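You operate a simulated robot arm through the tools that you are given. There is no shell and no other tool. Be economical: measure what you need, move in short steps, check, and stop when the job is done.

The job below is to be done with a simulated robot arm. You get a single attempt, and the scene is never put back.

Task
One coloured cap on the board drips: let the pressure off, push it home, pump to about 5 bar.
Fine: it shows its red mark; release knob open till the gauge is down, shut to pump; yellow valve open, shut after; blue-tab coupling stays. Where these are worked on the way, their far stop is far enough and under half their travel is too little: release knob, yellow valve.

Only the result counts: the job must be done as asked and must still hold three seconds after the hand-in. Knocking over, shifting, dropping, spilling or breaking anything else fails it. Lids that push on must go on centred and level and be pressed home; caps that screw on are set level and turned clockwise until they are tight.

Robot
A 7-joint arm with a two-finger gripper, hanging from a carriage that runs on a rail from [-4, 1263] to [4, -1217] (x, y) and turns from -6.789 to 5.219 rad about z. Base frame: it is fixed where the carriage stands at the start and does not move with it; the origin is on the floor, on the carriage's upright axis, x ahead of it, y to its left, z up. Units: mm, rad, N and s.
With the tool pointing down near the work surface it reaches from about 460 to 820 mm from the robot's upright axis, wherever it stands. Its first joint turns from -2.496 to 2.496 rad. Places, roughly: blue-tab coupling [1000, -800, 1000]; green pipe cap [900, -1200, 1000]; grey pipe cap [1000, -1000, 1000]; orange pipe cap [1000, -1300, 1000]; pump gauge [800, -300, 1100]; pump handle [800, -600, 1100]; release knob [800, -400, 1000]; yellow valve [700, -600, 1000]. Payload 1.37 kg.
Tool frame: the origin (TCP) lies between the finger pads and is the grasp point; the fingertips stand 16 mm ahead of it; z points along the fingers, y is the line along which they close. The gripper opens to 92 mm. The gripper's body begins 74 mm behind the TCP.
Orientation is that of the tool frame in the base frame, as [roll, pitch, yaw] about the fixed x, y, z axes, in that order (R = Rz(yaw) Ry(pitch) Rx(roll)). With the fingers straight down and closing along the base's y, the tool's x points along the base's -x, its y along +y and its z along -z.

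Tools
- The arm moves only by the tool servo_tool. Its argument "moves" is a list of rows, each a list of 7 numbers: the shift along the tool's x, y, z in units of 20 mm (1.0 is 20 mm), then the turn, a rotation vector about the tool's x, y, z in units of 4 degrees (1.0 is 4 degrees), then the gripper command, from -1 (fully open) to 1 (shut), values between in proportion. In form: [[x, y, z, wx, wy, wz, claw], ...]. A call has 1 to 8 rows; each row shifts and turns the commanded pose from where the row before left it, along the tool's axes as they then stand. A call with a number of a shift or a turn outside -1 to 1 is refused whole. A row lasts 0.2 s, in which the tool goes at most 50 mm and 0.15 rad; a call with a longer step from one row to the next is refused whole, and so is a gripper value outside its range. Where a pose cannot be reached the arm comes as near as it can. A force on the tool above 90 N (or 10 N above the force at the start of the call, whichever is more), or a blocked arm, ends the call early, and 0.2 s more pass. The fingers move at their own pace and stop on an object; they squeeze with about 26 N. The grip force told is the motor's: it shows also when the fingers shut on nothing. Time passes only in rows, and 0.2 s behind the last, so rows that do not move let the fingers close. The reply holds the time, the measured pose of the TCP, the force on the tool along the base axes, the opening and the grip force, in the units named above and with some noise, with the torque about the TCP (base axes, N m) and any sound that the robot's microphone picked up.
- Cameras (640 x 400 px; columns grow to the right, rows downward): "scene" is now at [275.6, -61.4, 1698.4]; the picture's right is [-0.83, -0.56, 0.00], its down [-0.39, 0.57, -0.72] and it looks along [0.41, -0.59, -0.70] (base axes); focal length 290 px, centre (320, 200). "wrist" rides on the gripper at [71, 19, -111] in the tool frame; the picture's right is [-0.26, 0.97, 0.00], its down [-0.78, -0.21, -0.59] and it looks along [-0.57, -0.15, 0.81] (tool axes); focal length 280 px, centre (320, 200). There is no depth. A picture from a camera that has moved, and an enlarged one, comes with that camera's place and axes in the base frame and with its lens. The place of the scene camera against the robot may be out by one fixed shift of up to 25 mm in any direction.
- camera(camera): a new picture of that camera. It takes no simulated time.
- slide_trunk(by): slides the trunk up (or, below 0, down) by that many mm; the arm and the scene camera ride with it, the base frame stays. It gives what a move gives, with no picture.
- drive_base(legs): drives the robot by 1 to 6 legs, each [ahead, left, turn to the left] in mm, mm and rad, along the robot's own axes; the way and the turn of a leg run together, so that a leg with both is an arc; at most 1500 mm and 3.142 rad a leg. The arm and the cameras ride along, it lands a little off, and it stops where it bumps. It keeps to its track: a leg is cut to what the track allows. It gives what a move gives.
- head_to(pan, tilt): turns the head with the scene camera to pan (to the left, within 2.705 rad either way) and tilt (down, from -0.506 to 1.204), counted from straight ahead of the robot. It gives what a move gives.
- zoom(camera, box): a new picture of the part [left, top, right, bottom] of that camera's present view, enlarged. It takes no simulated time.
- job_done(): hands the job in; it is judged then, once.

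Work in short steps. Places have to be worked out from the pictures, the camera data and where the tool is seen: move nearer, look again, correct. Check each grasp and each placing, and mend what went wrong. You have 120 turns and 82 pictures in all, those below and enlarged ones among them. Open the gripper and draw the arm clear of the work before you hand the job in, unless the task says otherwise; then end with one line.

The tools are called after "Request:" as a command line: name --pt "numbers of a row" for each row, then --argument value for the rest, lists and objects as JSON in quotes. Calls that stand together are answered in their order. servo_tool: Moves the arm, as the interface text tells. Its arguments: {"type":"object","properties":{"moves":{"type":"array","items":{"type":"array","items":{"type":"number"}}}},"required":["moves"]} The other tools are called the same way: slide_trunk (by) slides the trunk up or down; drive_base (legs) drives the base; head_to (pan, tilt) turns the head that bears the scene camera; camera (camera) takes a picture; zoom (camera, box) takes an enlarged picture of a part of a camera's view; job_done () hands the job in.

At the start:

```text
t: 0.0
eef_pos: [402.2, -529.8, 1000.1]
ee_rot: [-3.141, -0.002, -3.141]
ft_force: [0.1, 0.9, -0.5]
ft_torque: [0.0, -0.01, 0.03]
grip_width: 92.0
finger_force: 0.0
trunk travel left (down, up): [-488.0, 93.0]
robot x, y, heading: [0.9, -0.5, 0.001]
head pan, tilt: [-0.972, 0.77]
```

scene: 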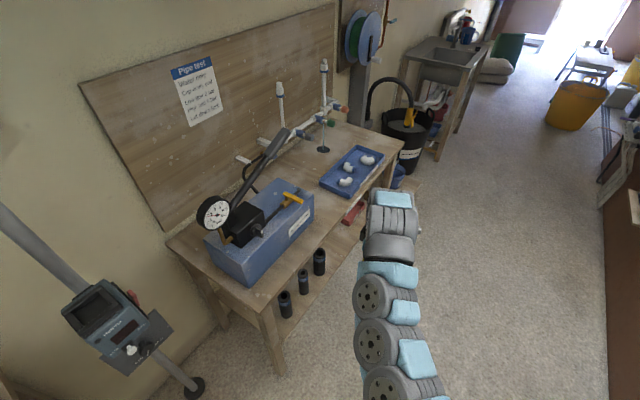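
wrist: 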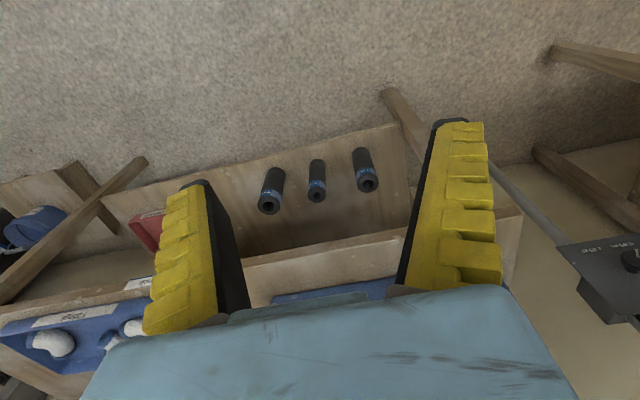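

The scene view shows the pump on the bench and the pipe board behind it. I zoom in on the pump, the pipe caps and the notice.

Request:
zoom --camera "scene" --box '[180, 120, 340, 290]'

Request:
zoom --camera "scene" --box '[230, 50, 390, 200]'

Request:
zoom --camera "scene" --box '[160, 55, 240, 130]'

```text
2.35 times, centred on (260, 205) of scene
camera zoom: at [275.6, -61.4, 1698.4], right [-0.83, -0.56, 0.0], down [-0.39, 0.57, -0.72], along [0.41, -0.59, -0.7], focal length 682 px, centre (461, 188)
```

zoom: 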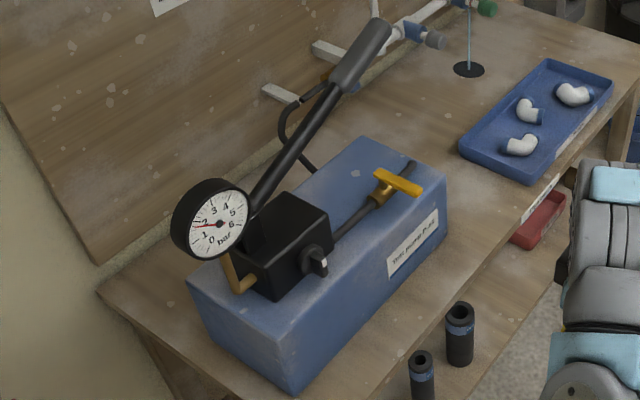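

```text
2.67 times, centred on (310, 125) of scene
camera zoom: at [275.6, -61.4, 1698.4], right [-0.83, -0.56, 0.0], down [-0.39, 0.57, -0.72], along [0.41, -0.59, -0.7], focal length 773 px, centre (347, 400)
```

zoom: 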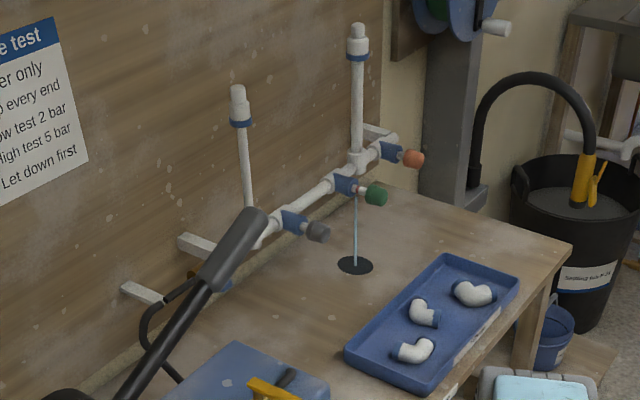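

```text
5.33 times, centred on (200, 92) of scene
camera zoom: at [275.6, -61.4, 1698.4], right [-0.83, -0.56, 0.0], down [-0.39, 0.57, -0.72], along [0.41, -0.59, -0.7], focal length 1546 px, centre (960, 773)
```

zoom: 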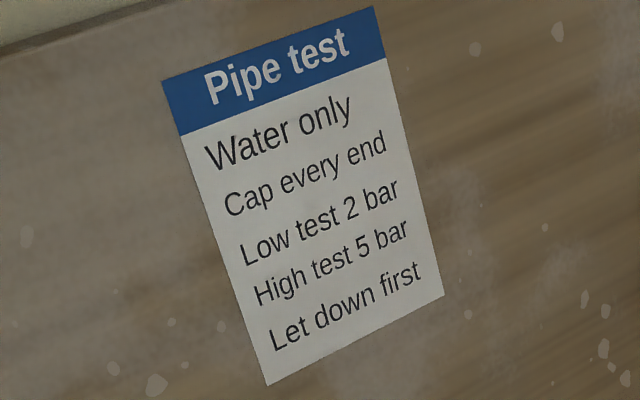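

Green seems to be the one dripping, with a water stream under it and a reddish ring at its root. I zoom closer, and drive the carriage along towards the pump.

Request:
zoom --camera "scene" --box '[290, 95, 350, 135]'

Request:
drive_base --legs '[[0, -400, 0]]'

Request:
camera --camera "scene"

```text
10.00 times, centred on (320, 115) of scene
camera zoom: at [275.6, -61.4, 1698.4], right [-0.83, -0.56, 0.0], down [-0.39, 0.57, -0.72], along [0.41, -0.59, -0.7], focal length 2899 px, centre (320, 1050)
```

zoom: 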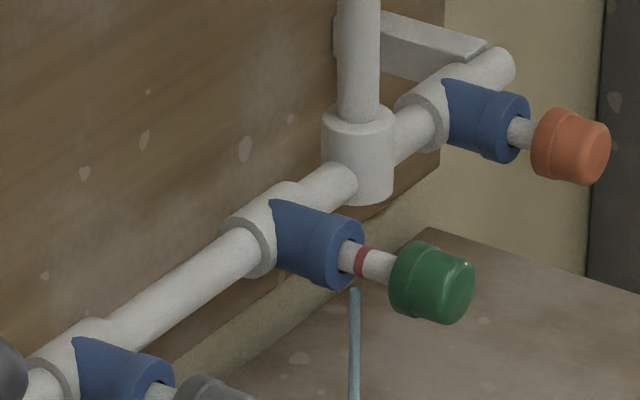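

```text
t: 2.5
eef_pos: [398.7, -931.0, 1001.2]
ee_rot: [-3.141, -0.001, 3.135]
ft_force: [0.5, 0.1, -1.1]
ft_torque: [0.02, 0.03, -0.03]
grip_width: 92.0
finger_force: 0.0
trunk travel left (down, up): [-488.0, 93.0]
robot x, y, heading: [1.4, -400.2, -0.013]
head pan, tilt: [-0.972, 0.77]
```

```text
75 pictures are left
camera scene: at [276.5, -461.9, 1698.4], right [-0.83, -0.56, 0.0], down [-0.39, 0.58, -0.72], along [0.4, -0.6, -0.7], focal length 290 px, centre (320, 200)
```

scene: 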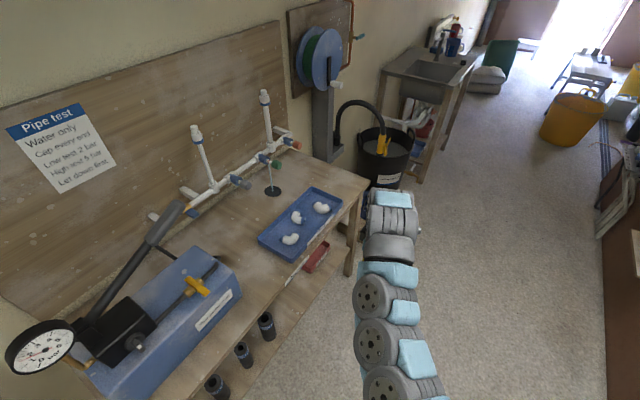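

Green shows its red mark; triangulated it's about (975,-1175,965). Next I look closely at the pump from this view and pan the head to it.

Request:
head_to --pan -0.2 --tilt 0.85

Request:
camera --camera "scene"

Request:
zoom --camera "scene" --box '[200, 60, 420, 200]'

```text
t: 3.6
eef_pos: [399.5, -931.3, 1001.3]
ee_rot: [-3.14, 0.0, 3.136]
ft_force: [-0.2, 0.7, -0.5]
ft_torque: [0.01, 0.01, 0.01]
grip_width: 91.8
finger_force: 0.0
trunk travel left (down, up): [-488.0, 93.0]
robot x, y, heading: [2.8, -397.7, -0.009]
head pan, tilt: [-0.201, 0.85]
```

```text
74 pictures are left
camera scene: at [307.1, -410.0, 1691.9], right [-0.21, -0.98, 0.0], down [-0.74, 0.15, -0.66], along [0.65, -0.14, -0.75], focal length 290 px, centre (320, 200)
```

scene: 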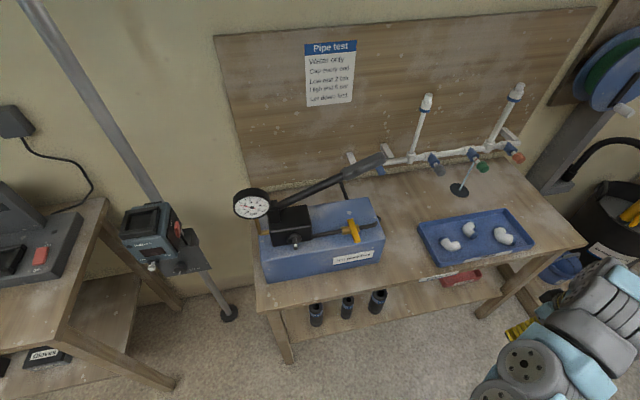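

```text
2.86 times, centred on (310, 130) of scene
camera zoom: at [307.1, -410.0, 1691.9], right [-0.21, -0.98, 0.0], down [-0.74, 0.15, -0.66], along [0.65, -0.14, -0.75], focal length 828 px, centre (349, 400)
```

zoom: 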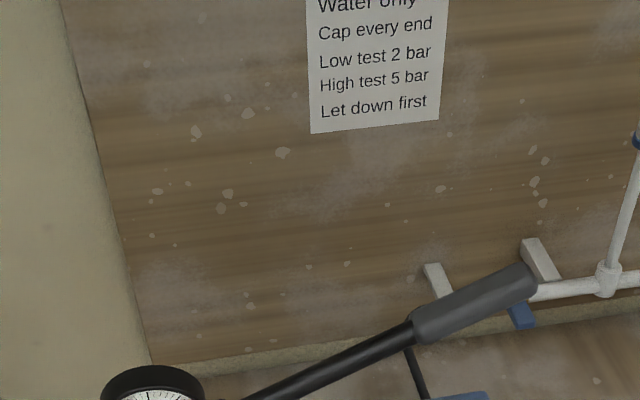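

The pump and the board are both in view now. I zoom in on the pump itself.

Request:
zoom --camera "scene" --box '[225, 175, 305, 255]'

Request:
zoom --camera "scene" --box '[270, 190, 390, 270]'

Request:
zoom --camera "scene" --box '[320, 130, 420, 200]'

```text
5.00 times, centred on (265, 215) of scene
camera zoom: at [307.1, -410.0, 1691.9], right [-0.21, -0.98, 0.0], down [-0.74, 0.15, -0.66], along [0.65, -0.14, -0.75], focal length 1450 px, centre (595, 125)
```

zoom: 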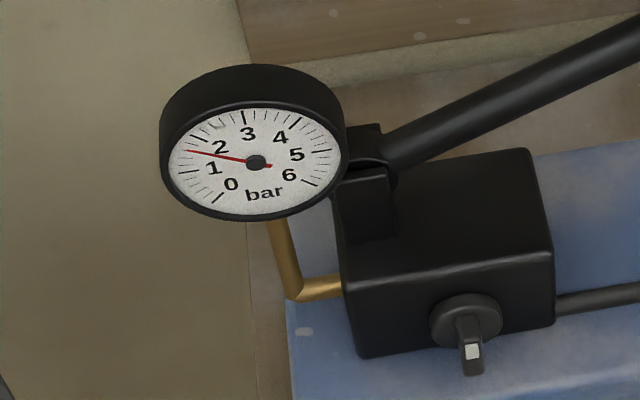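

```text
5.00 times, centred on (330, 230) of scene
camera zoom: at [307.1, -410.0, 1691.9], right [-0.21, -0.98, 0.0], down [-0.74, 0.15, -0.66], along [0.65, -0.14, -0.75], focal length 1450 px, centre (270, 50)
```

zoom: 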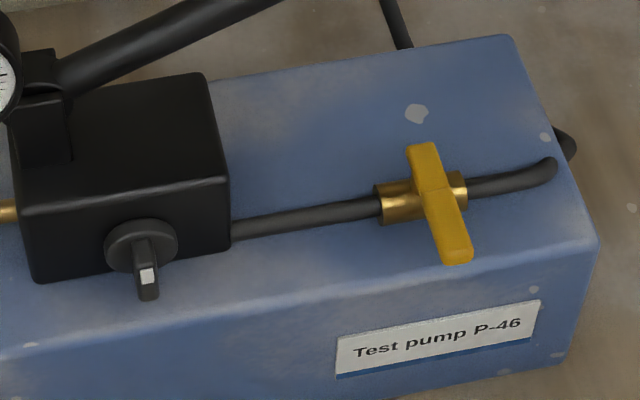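

```text
5.71 times, centred on (370, 165) of scene
camera zoom: at [307.1, -410.0, 1691.9], right [-0.21, -0.98, 0.0], down [-0.74, 0.15, -0.66], along [0.65, -0.14, -0.75], focal length 1657 px, centre (34, 400)
```

zoom: 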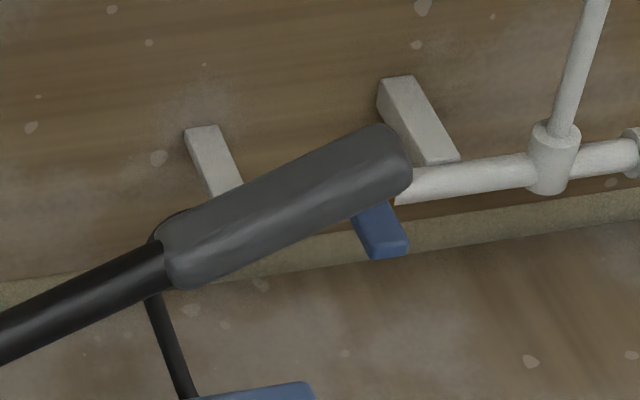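

Estimates from two views: release knob tip ≈(757,-435,992), valve lever ≈(757,-598,1021, lying across the hose, so shut), grip of the pump handle ≈(831,-637,1188). The gauge is at about 1.7 bar. I raise the trunk and turn the carriage to bring the arm in front of the pump.

Request:
slide_trunk --by 80

Request:
drive_base --legs '[[0, 0, 0.6]]'

Request:
head_to --pan -0.8 --tilt 0.85

Request:
camera --camera "scene"

Request:
camera --camera "wrist"

```text
t: 4.8
eef_pos: [400.3, -931.8, 1080.0]
ee_rot: [-3.139, 0.001, 3.136]
ft_force: [0.8, 0.2, -1.1]
ft_torque: [-0.01, 0.01, -0.02]
grip_width: 91.8
finger_force: 0.0
trunk travel left (down, up): [-568.0, 13.0]
robot x, y, heading: [5.8, -397.2, -0.007]
head pan, tilt: [-0.201, 0.85]
```

```text
t: 6.8
eef_pos: [631.1, -612.2, 1080.1]
ee_rot: [-3.141, 0.0, -2.547]
ft_force: [0.0, 0.3, -0.8]
ft_torque: [0.0, 0.02, -0.03]
grip_width: 92.0
finger_force: 0.0
trunk travel left (down, up): [-568.0, 13.0]
robot x, y, heading: [0.9, -397.6, 0.599]
head pan, tilt: [-0.201, 0.85]
```

```text
t: 7.8
eef_pos: [630.2, -613.7, 1080.4]
ee_rot: [-3.14, 0.0, -2.546]
ft_force: [0.2, 0.6, 0.7]
ft_torque: [-0.01, -0.02, 0.02]
grip_width: 91.9
finger_force: 0.0
trunk travel left (down, up): [-568.0, 13.0]
robot x, y, heading: [-1.4, -400.0, 0.597]
head pan, tilt: [-0.799, 0.85]
```

```text
69 pictures are left
camera scene: at [269.3, -285.1, 1771.9], right [-0.2, -0.98, 0.0], down [-0.74, 0.15, -0.66], along [0.65, -0.13, -0.75], focal length 290 px, centre (320, 200)
```

scene: 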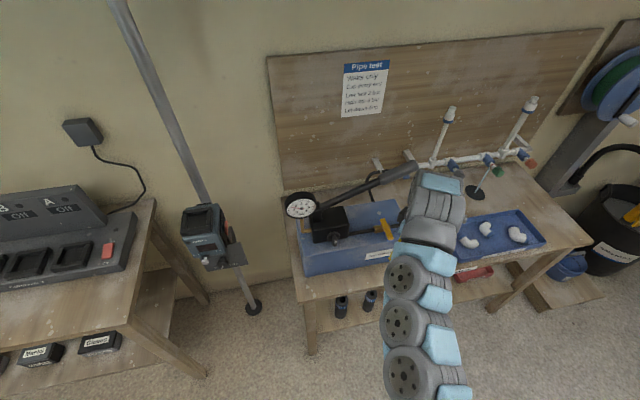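

```text
68 pictures are left
camera wrist: at [559.7, -636.5, 1191.6], right [-0.32, 0.95, 0.0], down [0.76, 0.26, 0.59], along [0.56, 0.19, -0.81], focal length 280 px, centre (320, 200)
```

wrist: 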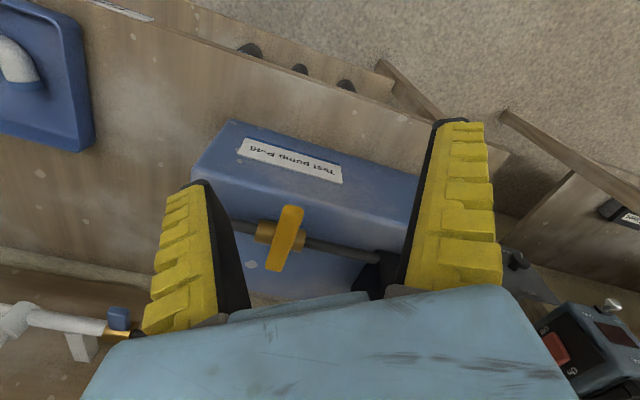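

The wrist camera gives a slightly nearer place for the valve (x≈725–745, y≈-608). I straighten the tool's yaw and look again for a second bearing.

Request:
servo_tool --pt "0 0 0 0 0 1 -1" --pt "0 0 0 0 0 1 -1" --pt "0 0 0 0 0 1 -1" --pt "0 0 0 0 0 1 -1" --pt "0 0 0 0 0 1 -1" --pt "0 0 0 0 0 1 -1" --pt "0 0 0 0 0 1 -1" --pt "-1 0 0 0 0 1 -1"

Request:
servo_tool --pt "-1 0 0 0 0 0.5 -1" --pt "-1 0 0 0 0 0 -1" --pt "-0.2 0 0 0 0 0 -1"

Request:
camera --camera "wrist"

```text
t: 9.6
eef_pos: [650.8, -611.1, 1078.7]
ee_rot: [-3.141, -0.001, -3.107]
ft_force: [-0.8, -0.2, 0.1]
ft_torque: [-0.01, -0.03, 0.02]
grip_width: 91.8
finger_force: 0.0
trunk travel left (down, up): [-568.0, 13.0]
robot x, y, heading: [1.2, -400.2, 0.594]
head pan, tilt: [-0.799, 0.85]
```

```text
t: 10.4
eef_pos: [693.1, -610.4, 1078.4]
ee_rot: [-3.14, 0.0, 3.141]
ft_force: [0.6, -0.9, 0.8]
ft_torque: [0.03, -0.03, 0.0]
grip_width: 91.8
finger_force: 0.1
trunk travel left (down, up): [-568.0, 13.0]
robot x, y, heading: [2.7, -396.8, 0.59]
head pan, tilt: [-0.799, 0.85]
```

```text
67 pictures are left
camera wrist: at [621.7, -591.0, 1190.4], right [0.26, 0.97, 0.0], down [0.78, -0.21, 0.59], along [0.57, -0.16, -0.81], focal length 280 px, centre (320, 200)
```

wrist: 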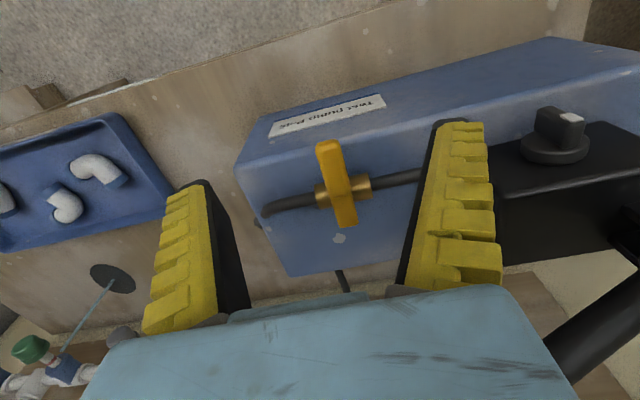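

The valve lever measures to centre ≈(746,-609,~1000), lying along x (706–788). I lower open fingers around its near end, clear of the brass body.

Request:
servo_tool --pt "-1 0 0 0 0 0 -1" --pt "-0.3 0 1 0 0 0 -1" --pt "0 0 1 0 0 0 -1" --pt "0 0 1 0 0 0 -1" --pt "0 0 1 0 0 0 -1"

Request:
camera --camera "wrist"

Request:
zoom --camera "scene" --box '[280, 160, 440, 270]'

```text
t: 11.6
eef_pos: [720.1, -610.5, 999.7]
ee_rot: [-3.139, -0.001, -3.14]
ft_force: [0.0, -0.6, 0.9]
ft_torque: [0.05, 0.01, 0.01]
grip_width: 92.3
finger_force: 0.1
trunk travel left (down, up): [-568.0, 13.0]
robot x, y, heading: [-0.7, -400.0, 0.594]
head pan, tilt: [-0.799, 0.85]
```

```text
66 pictures are left
camera wrist: at [647.3, -590.9, 1111.4], right [0.26, 0.97, 0.0], down [0.78, -0.21, 0.59], along [0.57, -0.16, -0.81], focal length 280 px, centre (320, 200)
```

wrist: 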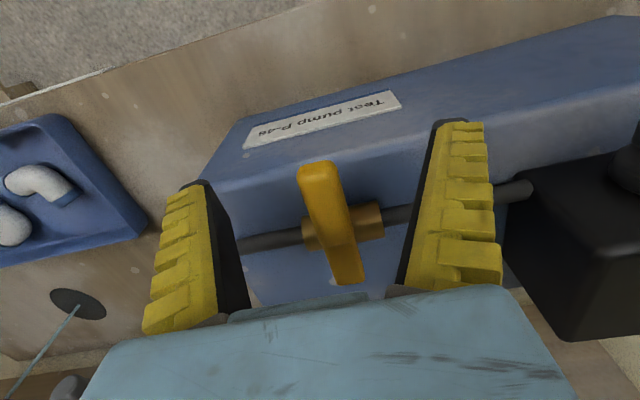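

```text
3.64 times, centred on (360, 215) of scene
camera zoom: at [269.3, -285.3, 1771.9], right [-0.2, -0.98, 0.0], down [-0.74, 0.15, -0.66], along [0.65, -0.13, -0.75], focal length 1054 px, centre (174, 146)
```

zoom: 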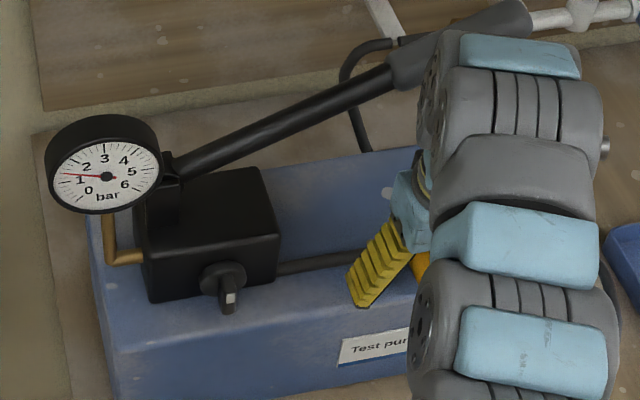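

The gauge is leaking down slowly (~1.2). The lever's near end is between the pads; I lower 4 mm and close.

Request:
servo_tool --pt "0 0 0.2 0 0 0 -1" --pt "0 0 0 0 0 0 1" --pt "0 0 0 0 0 0 1" --pt "0 0 0 0 0 0 1"

Request:
servo_tool --pt "0 0.09 0 0 0 1 1" --pt "0 0.09 0 0 0 1 1" --pt "0 0.09 0 0 0 1 1" --pt "0 0.09 0 0 0 1 1"

Request:
camera --camera "wrist"

```text
t: 12.6
eef_pos: [721.0, -608.4, 995.9]
ee_rot: [-3.14, 0.001, -3.14]
ft_force: [7.1, -2.8, -9.5]
ft_torque: [0.03, -0.14, -0.03]
grip_width: 13.6
finger_force: 28.1
trunk travel left (down, up): [-568.0, 13.0]
robot x, y, heading: [-1.2, -401.3, 0.599]
head pan, tilt: [-0.799, 0.85]
```

```text
t: 13.6
eef_pos: [720.8, -608.5, 996.2]
ee_rot: [-3.138, 0.001, 2.859]
ft_force: [5.1, -20.4, -9.6]
ft_torque: [-0.02, 0.08, 0.96]
grip_width: 17.1
finger_force: 28.3
trunk travel left (down, up): [-568.0, 13.0]
robot x, y, heading: [4.5, -401.5, 0.596]
head pan, tilt: [-0.799, 0.85]
```

```text
64 pictures are left
camera wrist: at [655.5, -569.6, 1107.8], right [0.52, 0.85, -0.01], down [0.69, -0.42, 0.59], along [0.5, -0.31, -0.81], focal length 280 px, centre (320, 200)
```

wrist: 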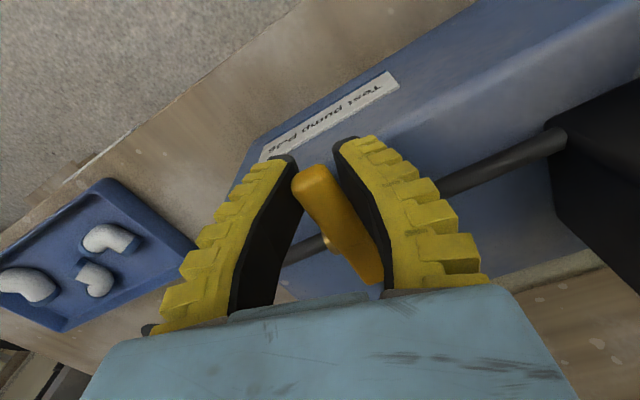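

That way is its stop: the tool turned but the lever stayed and the torque rose. I go back and turn the other way.

Request:
servo_tool --pt "0 -0.09 0 0 0 -1 1" --pt "0 -0.09 0 0 0 -1 1" --pt "0 -0.09 0 0 0 -1 1" --pt "0 -0.09 0 0 0 -1 1" --pt "0 -0.09 0 0 0 -1 1" --pt "0 -0.09 0 0 0 -1 1" --pt "0 -0.09 0 0 0 -1 1" --pt "0 -0.09 0 0 0 -1 1"

Request:
servo_tool --pt "0 -0.09 0 0 0 -1 1" --pt "0 -0.09 0 0 0 -1 1" --pt "0 -0.09 0 0 0 -1 1" --pt "0 -0.09 0 0 0 -1 1"

Request:
camera --camera "wrist"

```text
t: 15.4
eef_pos: [719.1, -619.3, 995.8]
ee_rot: [-3.139, -0.004, -2.86]
ft_force: [-3.5, -14.7, -15.0]
ft_torque: [0.04, -0.06, -0.86]
grip_width: 12.9
finger_force: 27.9
trunk travel left (down, up): [-568.0, 13.0]
robot x, y, heading: [-0.4, -398.9, 0.594]
head pan, tilt: [-0.799, 0.85]
```

```text
t: 16.4
eef_pos: [721.9, -628.2, 996.0]
ee_rot: [-3.138, -0.003, -2.582]
ft_force: [-6.3, -20.7, -15.8]
ft_torque: [0.0, 0.08, -0.99]
grip_width: 15.9
finger_force: 27.3
trunk travel left (down, up): [-568.0, 13.0]
robot x, y, heading: [-0.8, -400.2, 0.596]
head pan, tilt: [-0.799, 0.85]
```

```text
63 pictures are left
camera wrist: at [649.5, -648.5, 1106.8], right [-0.29, 0.96, 0.0], down [0.77, 0.24, 0.59], along [0.56, 0.17, -0.81], focal length 280 px, centre (320, 200)
```

wrist: 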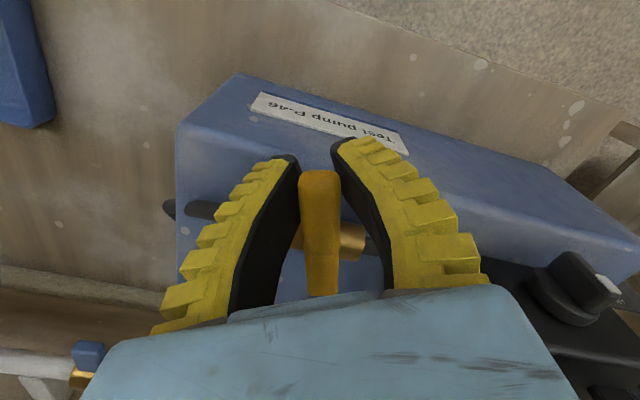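

The lever is turning this way (about 30° so far). I carry on along the arc.

Request:
servo_tool --pt "0 -0.09 0 0 0 -1 1" --pt "0 -0.09 0 0 0 -1 1" --pt "0 -0.09 0 0 0 -1 1" --pt "0 -0.09 0 0 0 -1 1" --pt "0 -0.09 0 0 0 -1 1" --pt "0 -0.09 0 0 0 -1 1" --pt "0 -0.09 0 0 0 -1 1" --pt "0 -0.09 0 0 0 -1 1"

Request:
servo_tool --pt "0 -0.09 0 0 0 -1 1" --pt "0 -0.09 0 0 0 -1 1" --pt "0 -0.09 0 0 0 -1 1" --pt "0 -0.09 0 0 0 -1 1" --pt "0 -0.09 0 0 0 -1 1" --pt "0 -0.09 0 0 0 -1 1" --pt "0 -0.09 0 0 0 -1 1"

Request:
camera --camera "wrist"

```text
t: 18.2
eef_pos: [727.0, -638.2, 994.1]
ee_rot: [3.139, -0.011, -2.022]
ft_force: [-26.4, -27.1, -6.2]
ft_torque: [0.06, -0.34, -0.61]
grip_width: 21.7
finger_force: 27.9
trunk travel left (down, up): [-568.0, 13.0]
robot x, y, heading: [3.2, -401.0, 0.592]
head pan, tilt: [-0.799, 0.85]
```

```text
t: 19.8
eef_pos: [726.3, -640.5, 996.4]
ee_rot: [3.133, -0.011, -1.536]
ft_force: [-24.8, -40.3, -20.2]
ft_torque: [-0.04, -0.07, -1.17]
grip_width: 25.3
finger_force: 27.6
out of reach, approached as far as the arm can: row 1, 2, 5, 7
trunk travel left (down, up): [-568.0, 13.0]
robot x, y, heading: [1.6, -400.1, 0.592]
head pan, tilt: [-0.799, 0.85]
```

```text
62 pictures are left
camera wrist: at [708.4, -710.3, 1108.2], right [-0.97, 0.23, 0.01], down [0.19, 0.79, 0.58], along [0.13, 0.56, -0.82], focal length 280 px, centre (320, 200)
```

wrist: 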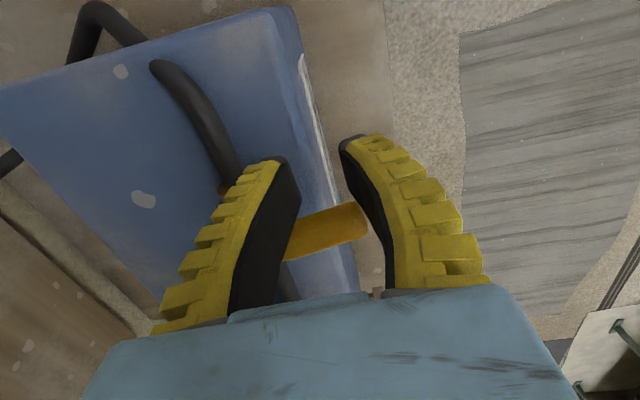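

The lever got to about 30° and then slipped in the pads. A one-sided push at its end is stronger, so I open, rise, and turn the tool back.

Request:
servo_tool --pt "0 0 0 0 0 0 -0.3" --pt "0 0 0 0 0 0 -0.3" --pt "0 0 -1 0 0 0 -0.3" --pt "0 0 -1 0 0 0 -0.3" --pt "0 0 -1 0 0 1 0" --pt "0 0 0 0 0 1 0.5" --pt "0 0 0 0 0 1 1" --pt "0 0 0 0 0 1 1"

Request:
servo_tool --pt "0 0 0 0 0 1 1" --pt "0 0 0 0 0 1 1" --pt "0 0 0 0 0 1 1" --pt "0 0 0 0 0 1 1" --pt "0 0 0 0 0 1 1" --pt "0 0 0 0 0 1 1" --pt "0 0 0 0 0 1 1" --pt "0 0 0 0 0 1 1"

Request:
camera --camera "wrist"

```text
t: 21.6
eef_pos: [733.2, -629.6, 1060.1]
ee_rot: [3.14, -0.001, -1.813]
ft_force: [-0.4, -0.6, 0.0]
ft_torque: [0.03, 0.02, 0.03]
grip_width: 0.0
finger_force: 25.7
trunk travel left (down, up): [-568.0, 13.0]
robot x, y, heading: [0.9, -402.7, 0.597]
head pan, tilt: [-0.799, 0.85]
```

```text
t: 23.4
eef_pos: [734.3, -631.8, 1058.5]
ee_rot: [-3.141, -0.003, -2.373]
ft_force: [0.0, 0.1, -0.3]
ft_torque: [0.01, -0.02, 0.0]
grip_width: 0.1
finger_force: 26.4
trunk travel left (down, up): [-568.0, 13.0]
robot x, y, heading: [1.9, -397.5, 0.597]
head pan, tilt: [-0.799, 0.85]
```

```text
61 pictures are left
camera wrist: at [667.2, -666.4, 1170.7], right [-0.48, 0.88, 0.0], down [0.71, 0.39, 0.59], along [0.52, 0.28, -0.81], focal length 280 px, centre (320, 200)
```

wrist: 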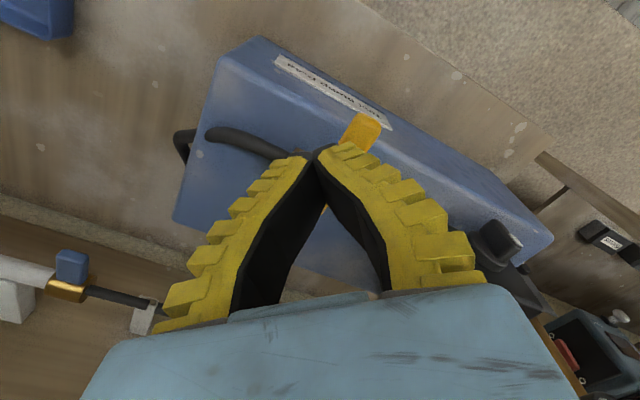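

The lever is back along x — it slipped out and didn't stay. I finish turning the tool back, then go to the +y side of its near end with closed fingers to push it.

Request:
servo_tool --pt "0 0 0 0 0 1 1" --pt "0 0 0 0 0 1 1" --pt "0 0 0 0 0 1 1" --pt "0 0 0 0 0 1 1" --pt "0 0 0 0 0 1 1" --pt "0 0 0 0 0 1 1" --pt "0 0 0 0 0 1 1" --pt "0 0 0 0 0 1 1"

Request:
servo_tool --pt "0.5 0.5 0 0 0 1 1" --pt "0.4 1 0 0 0 1 1" --pt "0 1 0 0 0 1 1" --pt "0 0 1 0 0 0 1" --pt "0 0 1 0 0 0 1" --pt "0 0 0.9 0 0 0 1"

Request:
camera --camera "wrist"

```text
t: 25.2
eef_pos: [733.0, -631.3, 1059.8]
ee_rot: [-3.141, 0.002, -2.932]
ft_force: [0.6, -0.1, 0.5]
ft_torque: [0.01, 0.0, 0.0]
grip_width: 0.1
finger_force: 26.1
trunk travel left (down, up): [-568.0, 13.0]
robot x, y, heading: [0.4, -396.1, 0.599]
head pan, tilt: [-0.799, 0.85]
```

```text
t: 26.6
eef_pos: [709.5, -585.9, 1015.5]
ee_rot: [-3.14, -0.003, 3.138]
ft_force: [-24.6, 6.0, 51.2]
ft_torque: [-0.88, -0.05, -0.25]
grip_width: 0.1
finger_force: 25.8
trunk travel left (down, up): [-568.0, 13.0]
robot x, y, heading: [-3.7, -396.3, 0.597]
head pan, tilt: [-0.799, 0.85]
stopped in row 6: the force on the tool passed its limit at 115 N (the readings are from after the stop); the commanded pose is now the measured one
```

```text
60 pictures are left
camera wrist: at [636.7, -567.3, 1127.2], right [0.27, 0.96, 0.0], down [0.78, -0.21, 0.59], along [0.56, -0.16, -0.81], focal length 280 px, centre (320, 200)
```

wrist: 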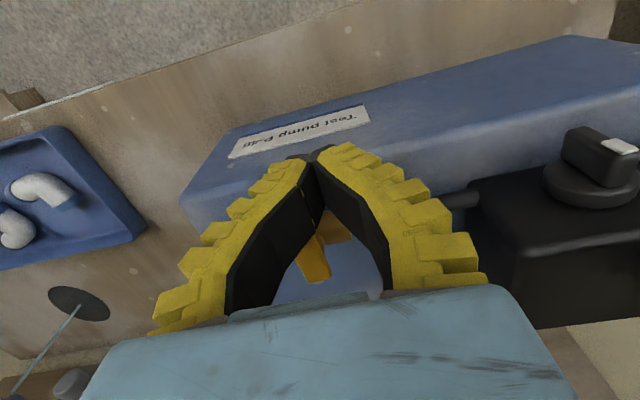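

Something yielded under the fingertips – probably the lever's near end. I rise 40 mm and open for a clear look.

Request:
servo_tool --pt "0 0 -1 0 0 0 1" --pt "0 0 -1 0 0 0 0" --pt "0 0 0 0 0 0 -1" --pt "0 0 0 0 0 0 -1"

Request:
camera --camera "wrist"

```text
t: 27.6
eef_pos: [708.9, -583.9, 1052.8]
ee_rot: [-3.141, -0.005, 3.14]
ft_force: [0.8, 0.7, 0.3]
ft_torque: [0.05, -0.01, 0.01]
grip_width: 91.8
finger_force: 0.0
trunk travel left (down, up): [-568.0, 13.0]
robot x, y, heading: [1.9, -399.8, 0.595]
head pan, tilt: [-0.799, 0.85]
```

```text
59 pictures are left
camera wrist: at [636.2, -565.5, 1164.2], right [0.26, 0.96, 0.0], down [0.78, -0.21, 0.59], along [0.56, -0.16, -0.81], focal length 280 px, centre (320, 200)
```

wrist: 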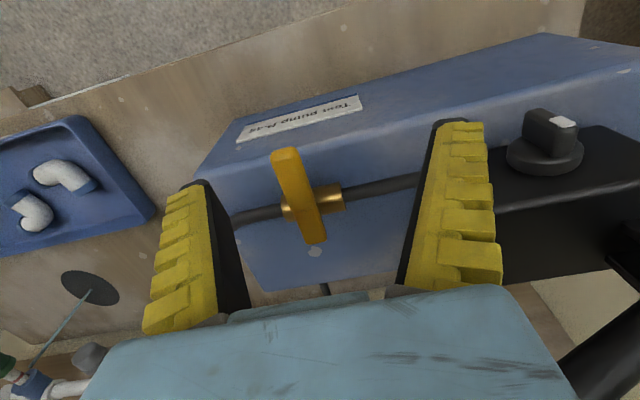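

The lever is still along x at y≈-610, top z≈1000; my fingertips had landed on its near end. I close, go 14 mm further to +y, lower, and then push towards -y.

Request:
servo_tool --pt "-0.2 0.7 0 0 0 0 1" --pt "0 0 0 0 0 0 1" --pt "0 0 0 0 0 0 1" --pt "0 0 0.9 0 0 0 1" --pt "0 0 0.9 0 0 0 1" --pt "0 0 0.9 0 0 0 1" --pt "0 0 0 0 0 0 1"

Request:
servo_tool --pt "0 -0.5 0 0 0 0 1" --pt "0 -0.5 0 0 0 0 1" --pt "0 -0.5 0 0 0 0 1" --pt "0 -0.3 0 0 0 0 1"

Request:
camera --camera "wrist"

```text
t: 29.2
eef_pos: [712.2, -571.7, 997.6]
ee_rot: [-3.141, -0.006, 3.14]
ft_force: [0.4, -1.4, 0.2]
ft_torque: [-0.02, 0.01, 0.01]
grip_width: 0.2
finger_force: 26.3
trunk travel left (down, up): [-568.0, 13.0]
robot x, y, heading: [-0.4, -396.8, 0.598]
head pan, tilt: [-0.799, 0.85]
```

```text
t: 30.2
eef_pos: [712.3, -607.9, 999.1]
ee_rot: [3.141, -0.006, 3.14]
ft_force: [0.3, 0.4, 0.4]
ft_torque: [-0.01, 0.02, 0.05]
grip_width: 0.1
finger_force: 25.8
trunk travel left (down, up): [-568.0, 13.0]
robot x, y, heading: [1.3, -399.6, 0.595]
head pan, tilt: [-0.799, 0.85]
```

```text
58 pictures are left
camera wrist: at [639.7, -588.4, 1110.2], right [0.26, 0.96, 0.0], down [0.78, -0.21, 0.59], along [0.56, -0.16, -0.81], focal length 280 px, centre (320, 200)
```

wrist: 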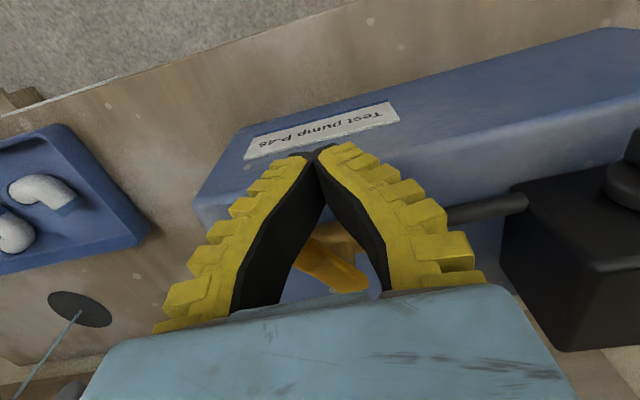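

The lever is turning easily (now ~45°). I continue the push along the arc towards alignment with the hose.

Request:
servo_tool --pt "0 -0.4 0 0 0 0 1" --pt "0 -0.4 0 0 0 0 1" --pt "-0.2 -0.4 0 0 0 0 1" --pt "-0.4 -0.3 0 0 0 0 1" --pt "-0.3 -0.1 0 0 0 0 1" --pt "-0.2 0 0 0 0 0 1" --pt "0 0 0 0 0 0 1"

Request:
camera --camera "wrist"

```text
t: 31.8
eef_pos: [730.2, -637.1, 999.9]
ee_rot: [-3.141, -0.005, 3.14]
ft_force: [-0.1, 0.0, -0.3]
ft_torque: [0.01, -0.02, -0.03]
grip_width: 0.0
finger_force: 25.8
out of reach, approached as far as the arm can: row 6
trunk travel left (down, up): [-568.0, 13.0]
robot x, y, heading: [-2.5, -397.5, 0.596]
head pan, tilt: [-0.799, 0.85]
```

```text
57 pictures are left
camera wrist: at [657.6, -618.0, 1111.0], right [0.26, 0.96, 0.0], down [0.78, -0.21, 0.59], along [0.56, -0.16, -0.81], focal length 280 px, centre (320, 200)
```

wrist: 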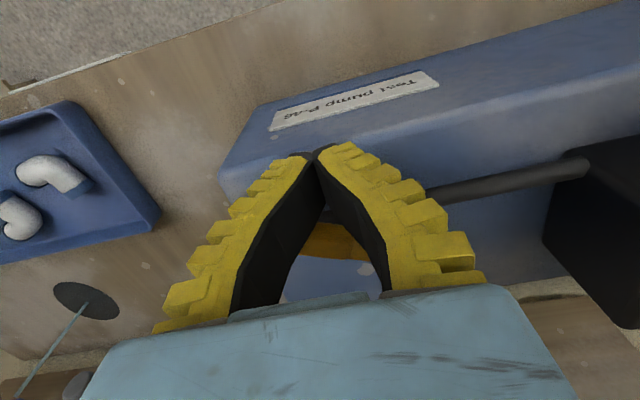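

The lever looks near the hose line. I back off, lift and look.

Request:
servo_tool --pt "0.5 0 0 0 0 0 1" --pt "0 0 -1 0 0 0 1" --pt "0 0 -1 0 0 0 1" --pt "0.5 0 -1 0 0 0 0" --pt "0.5 0 -0.5 0 0 0 -1" --pt "0 0 0 0 0 0 -1"

Request:
camera --camera "wrist"

Request:
zoom --camera "scene" --box '[280, 160, 440, 270]'

```text
t: 33.2
eef_pos: [701.9, -637.3, 1069.8]
ee_rot: [-3.141, -0.003, -3.141]
ft_force: [0.2, -0.1, -0.5]
ft_torque: [-0.03, -0.01, -0.03]
grip_width: 91.8
finger_force: 0.1
trunk travel left (down, up): [-568.0, 13.0]
robot x, y, heading: [1.1, -401.9, 0.597]
head pan, tilt: [-0.799, 0.85]
```

```text
56 pictures are left
camera wrist: at [628.3, -617.8, 1181.5], right [0.26, 0.96, 0.0], down [0.78, -0.21, 0.59], along [0.57, -0.16, -0.81], focal length 280 px, centre (320, 200)
```

wrist: 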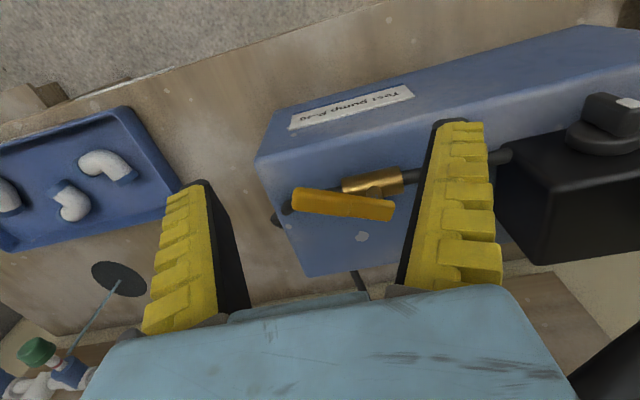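

```text
3.64 times, centred on (360, 215) of scene
camera zoom: at [269.3, -284.8, 1771.9], right [-0.2, -0.98, 0.0], down [-0.74, 0.15, -0.66], along [0.65, -0.13, -0.75], focal length 1054 px, centre (174, 146)
```

zoom: 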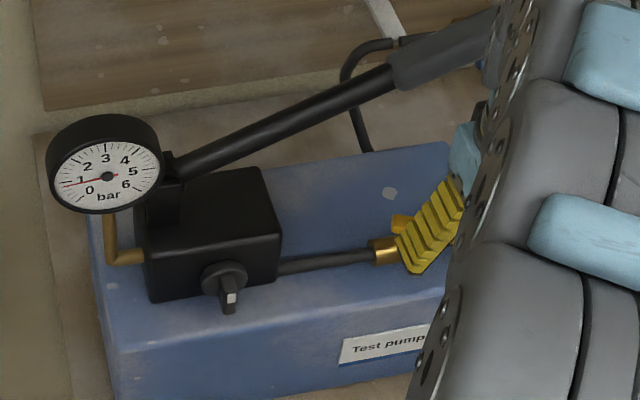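

The lever now seems off-centre from the brass body; I zoom in to check it.

Request:
zoom --camera "wrist" --box '[240, 140, 440, 265]'

```text
3.20 times, centred on (340, 202) of wrist
camera zoom: at [628.3, -617.8, 1181.5], right [0.26, 0.96, 0.0], down [0.78, -0.21, 0.59], along [0.57, -0.16, -0.81], focal length 897 px, centre (256, 192)
```

zoom: 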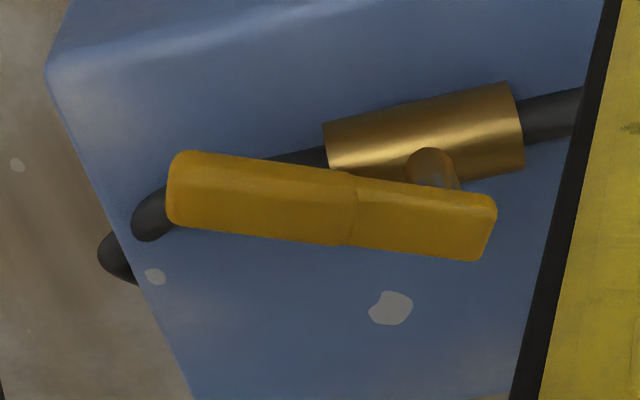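

The lever sits on a stem near its far end (pivot ≈(768,-610)), its long arm now ~70° round of 90. I move the carriage along and turn it so that the final push is well within reach.

Request:
drive_base --legs '[[-123.7, -181.9, 0], [0, 0, 0.33]]'

Request:
camera --camera "wrist"

```text
t: 35.9
eef_pos: [741.2, -615.6, 1069.8]
ee_rot: [-3.141, -0.006, -2.81]
ft_force: [0.3, -0.6, 0.6]
ft_torque: [-0.01, -0.02, 0.0]
grip_width: 92.0
finger_force: 0.1
trunk travel left (down, up): [-568.0, 13.0]
robot x, y, heading: [0.3, -618.4, 0.929]
head pan, tilt: [-0.799, 0.85]
```

```text
53 pictures are left
camera wrist: at [665.9, -620.9, 1181.3], right [-0.07, 1.0, 0.0], down [0.81, 0.05, 0.59], along [0.58, 0.04, -0.81], focal length 280 px, centre (320, 200)
```

wrist: 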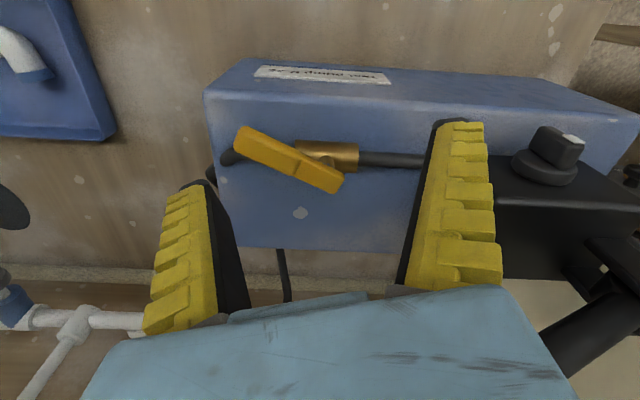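

Lever tip is at ≈(745,-668), 67° round. I set closed fingers on its robot side and push towards +x.

Request:
servo_tool --pt "1 -0.9 0 0 0 0 1" --pt "1 -0.9 0 0 0 0 1" --pt "0 0 1 0 0 0 1" --pt "0 0 1 0 0 0 1" --pt "0 0 1 0 0 0 1" --pt "0 0 0.4 0 0 0 1" --pt "0 0 0 0 0 0 1"

Request:
servo_tool --pt "-0.4 -0.14 0 0 0 0 1" --pt "-0.4 -0.14 0 0 0 0 1" --pt "-0.4 -0.14 0 0 0 0 1" --pt "-0.4 -0.14 0 0 0 0 1" --pt "-0.2 -0.07 0 0 0 0 1" --pt "-0.2 -0.07 0 0 0 0 1" --pt "0 0 0 0 0 0 1"

Request:
camera --camera "wrist"

```text
t: 37.5
eef_pos: [715.1, -663.9, 1002.2]
ee_rot: [3.141, -0.006, -2.811]
ft_force: [1.0, 0.1, -0.6]
ft_torque: [-0.02, -0.01, -0.01]
grip_width: 0.0
finger_force: 25.9
trunk travel left (down, up): [-568.0, 13.0]
robot x, y, heading: [-1.0, -618.4, 0.929]
head pan, tilt: [-0.799, 0.85]
```

```text
t: 39.1
eef_pos: [750.2, -665.4, 998.3]
ee_rot: [3.14, -0.012, -2.813]
ft_force: [-36.9, -2.7, 9.6]
ft_torque: [-0.07, -0.48, -0.5]
grip_width: 0.0
finger_force: 26.1
trunk travel left (down, up): [-568.0, 13.0]
robot x, y, heading: [5.2, -622.4, 0.927]
head pan, tilt: [-0.799, 0.85]
```

```text
52 pictures are left
camera wrist: at [676.9, -669.7, 1110.5], right [-0.06, 1.0, 0.0], down [0.81, 0.05, 0.58], along [0.58, 0.04, -0.81], focal length 280 px, centre (320, 200)
```

wrist: 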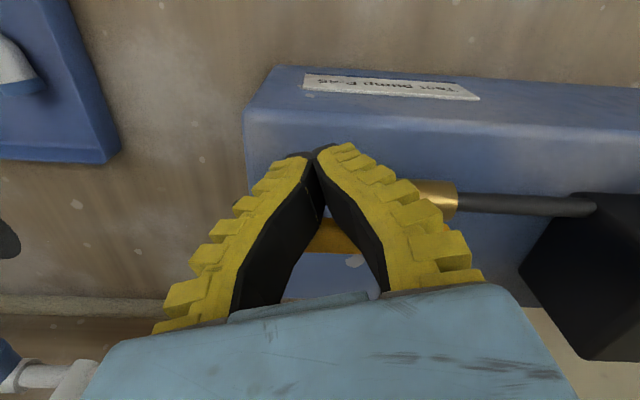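

The push met ~37 N: the lever is at its far stop, along the hose. I back off, rise, and head toward the release knob.

Request:
servo_tool --pt "1 0.33 0 0 0 0 1" --pt "0 0 -1 0 0 0 1" --pt "0 0 -1 0 0 0 1" --pt "0 0 -1 0 0 0 1" --pt "0 0 -1 0 0 0 1" --pt "0 1 -1 0 0 0 -1" --pt "0 1 0 0 0 0 -1" --pt "0 1 0 0 0 0 -1"

Request:
servo_tool --pt "0.2 1 0 0 0 1 -1" --pt "0 1 0 0 0 1 -1" --pt "0 1 0 0 0 1 -1" --pt "0 1 0 0 0 1 -1" --pt "0 1 0 0 0 0.7 -1" --pt "0 1 0 0 0 0 -1"

Request:
camera --camera "wrist"

Request:
head_to --pan -0.75 --tilt 0.8

Request:
camera --camera "scene"

```text
t: 40.9
eef_pos: [716.5, -607.5, 1101.5]
ee_rot: [-3.141, -0.005, -2.813]
ft_force: [0.3, -0.2, 0.3]
ft_torque: [0.03, 0.03, 0.0]
grip_width: 92.0
finger_force: 0.1
trunk travel left (down, up): [-568.0, 13.0]
robot x, y, heading: [3.2, -618.4, 0.927]
head pan, tilt: [-0.799, 0.85]
```

```text
t: 42.3
eef_pos: [694.4, -490.8, 1101.9]
ee_rot: [-3.14, -0.003, -3.141]
ft_force: [-0.4, -0.9, -0.6]
ft_torque: [0.02, 0.01, -0.01]
grip_width: 91.8
finger_force: 0.0
trunk travel left (down, up): [-568.0, 13.0]
robot x, y, heading: [3.4, -617.3, 0.929]
head pan, tilt: [-0.799, 0.85]
```

```text
51 pictures are left
camera wrist: at [621.3, -471.3, 1213.1], right [0.26, 0.97, 0.0], down [0.78, -0.21, 0.59], along [0.57, -0.16, -0.81], focal length 280 px, centre (320, 200)
```

wrist: 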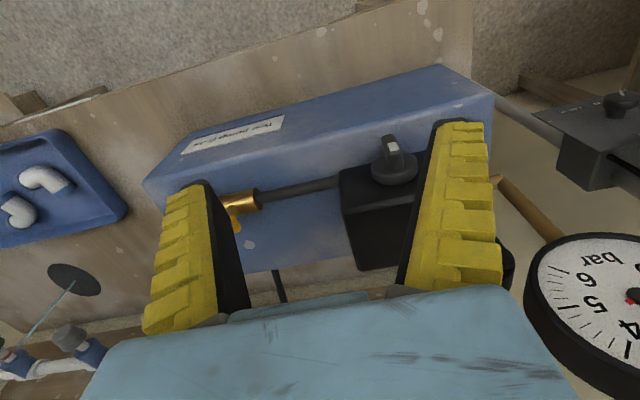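

```text
t: 42.9
eef_pos: [694.3, -490.5, 1101.8]
ee_rot: [-3.138, -0.004, -3.138]
ft_force: [0.2, -0.3, 1.0]
ft_torque: [0.01, -0.01, -0.04]
grip_width: 92.1
finger_force: 0.0
trunk travel left (down, up): [-568.0, 13.0]
robot x, y, heading: [4.0, -616.7, 0.928]
head pan, tilt: [-0.75, 0.799]
```

```text
50 pictures are left
camera scene: at [222.6, -422.4, 1775.9], right [0.18, -0.98, 0.0], down [-0.71, -0.13, -0.7], along [0.69, 0.12, -0.72], focal length 290 px, centre (320, 200)
```

scene: 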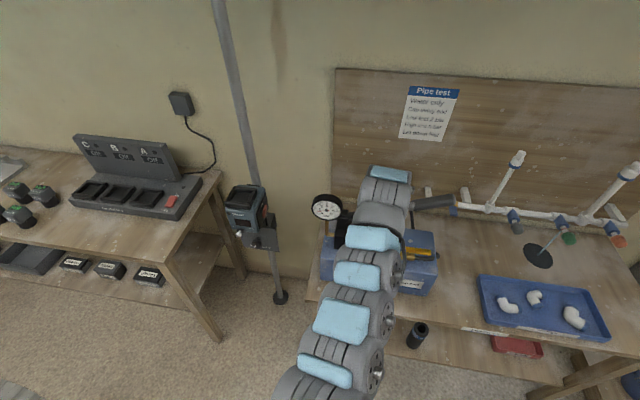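

I zoom in on the knob to read its shape.

Request:
zoom --camera "wrist" --box '[330, 110, 450, 200]'

```text
4.44 times, centred on (390, 155) of wrist
camera zoom: at [621.3, -471.6, 1213.0], right [0.26, 0.97, 0.0], down [0.78, -0.21, 0.59], along [0.57, -0.15, -0.81], focal length 1246 px, centre (9, 400)
```

zoom: 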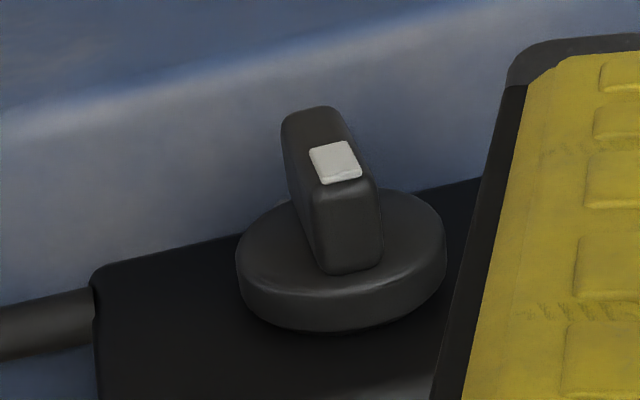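

The knob's axis points at the robot (-x), its blade stands vertical with the white mark up at ≈(733,-440,997). I back off and pitch the tool to horizontal to grip the blade.

Request:
servo_tool --pt "1 0.5 0 0 0 0 -1" --pt "1 0.5 0 0 0 0 -1" --pt "1 0.5 0 0 0 0 -1" --pt "1 0.5 0 0 0 0 -1" --pt "1 0.5 0 0 0 0 -1" --pt "0 0 0 0 -1 0 -1" --pt "0 0 0 0 -1 0 -1" --pt "0 0 0 0 -1 0 -1"

Request:
servo_tool --pt "0 0 0 0 -1 0 -1" --pt "0 0 0 0 -1 0 -1" --pt "0 0 0 0 -1 0 -1" --pt "0 0 0 0 -1 0 -1" --pt "0 0 0 0 -1 0 -1" --pt "0 0 0 0 -1 0 -1" --pt "0 0 0 0 -1 0 -1" --pt "0 0 0 0 -1 0 -1"

Request:
servo_tool --pt "0 0 0 0 -1 0 -1" --pt "0 0 0 0 -1 0 -1" --pt "0 0 0 0 -1 0 -1" --pt "0 0 0 0 -1 0 -1" --pt "0 0 0 0 -1 0 -1" --pt "0 0 0 0 -1 0 -1" --pt "0 0 0 0 -1 0 -1" --pt "0 0 0 0 -1 0 -1"

Request:
camera --camera "wrist"

```text
t: 44.7
eef_pos: [644.8, -435.4, 1060.8]
ee_rot: [-3.137, 0.203, -3.139]
ft_force: [-0.1, 0.2, 0.7]
ft_torque: [-0.01, 0.02, -0.03]
grip_width: 91.8
finger_force: 0.0
out of reach, approached as far as the arm can: row 1, 2, 3, 4, 5
trunk travel left (down, up): [-568.0, 13.0]
robot x, y, heading: [3.1, -616.9, 0.931]
head pan, tilt: [-0.75, 0.799]
```

```text
t: 46.5
eef_pos: [644.5, -434.5, 1060.5]
ee_rot: [-3.14, 0.764, -3.138]
ft_force: [-0.3, -0.7, 0.0]
ft_torque: [0.01, 0.03, -0.01]
grip_width: 92.1
finger_force: 0.1
trunk travel left (down, up): [-568.0, 13.0]
robot x, y, heading: [2.4, -619.9, 0.928]
head pan, tilt: [-0.75, 0.799]
```

```text
t: 48.3
eef_pos: [643.6, -434.5, 1061.3]
ee_rot: [-3.131, 1.323, -3.125]
ft_force: [0.8, 0.5, 0.4]
ft_torque: [0.0, 0.03, 0.0]
grip_width: 91.9
finger_force: 0.1
trunk travel left (down, up): [-568.0, 13.0]
robot x, y, heading: [3.7, -620.3, 0.928]
head pan, tilt: [-0.75, 0.799]
```

```text
48 pictures are left
camera wrist: at [517.7, -416.1, 1020.1], right [0.06, 0.97, 0.25], down [-0.38, -0.21, 0.9], along [0.92, -0.15, 0.35], focal length 280 px, centre (320, 200)
```

wrist: 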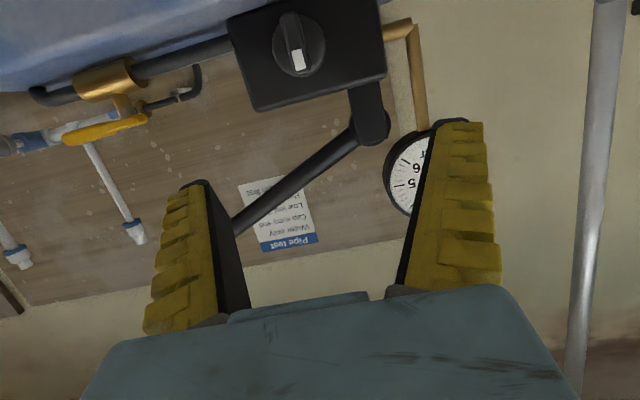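

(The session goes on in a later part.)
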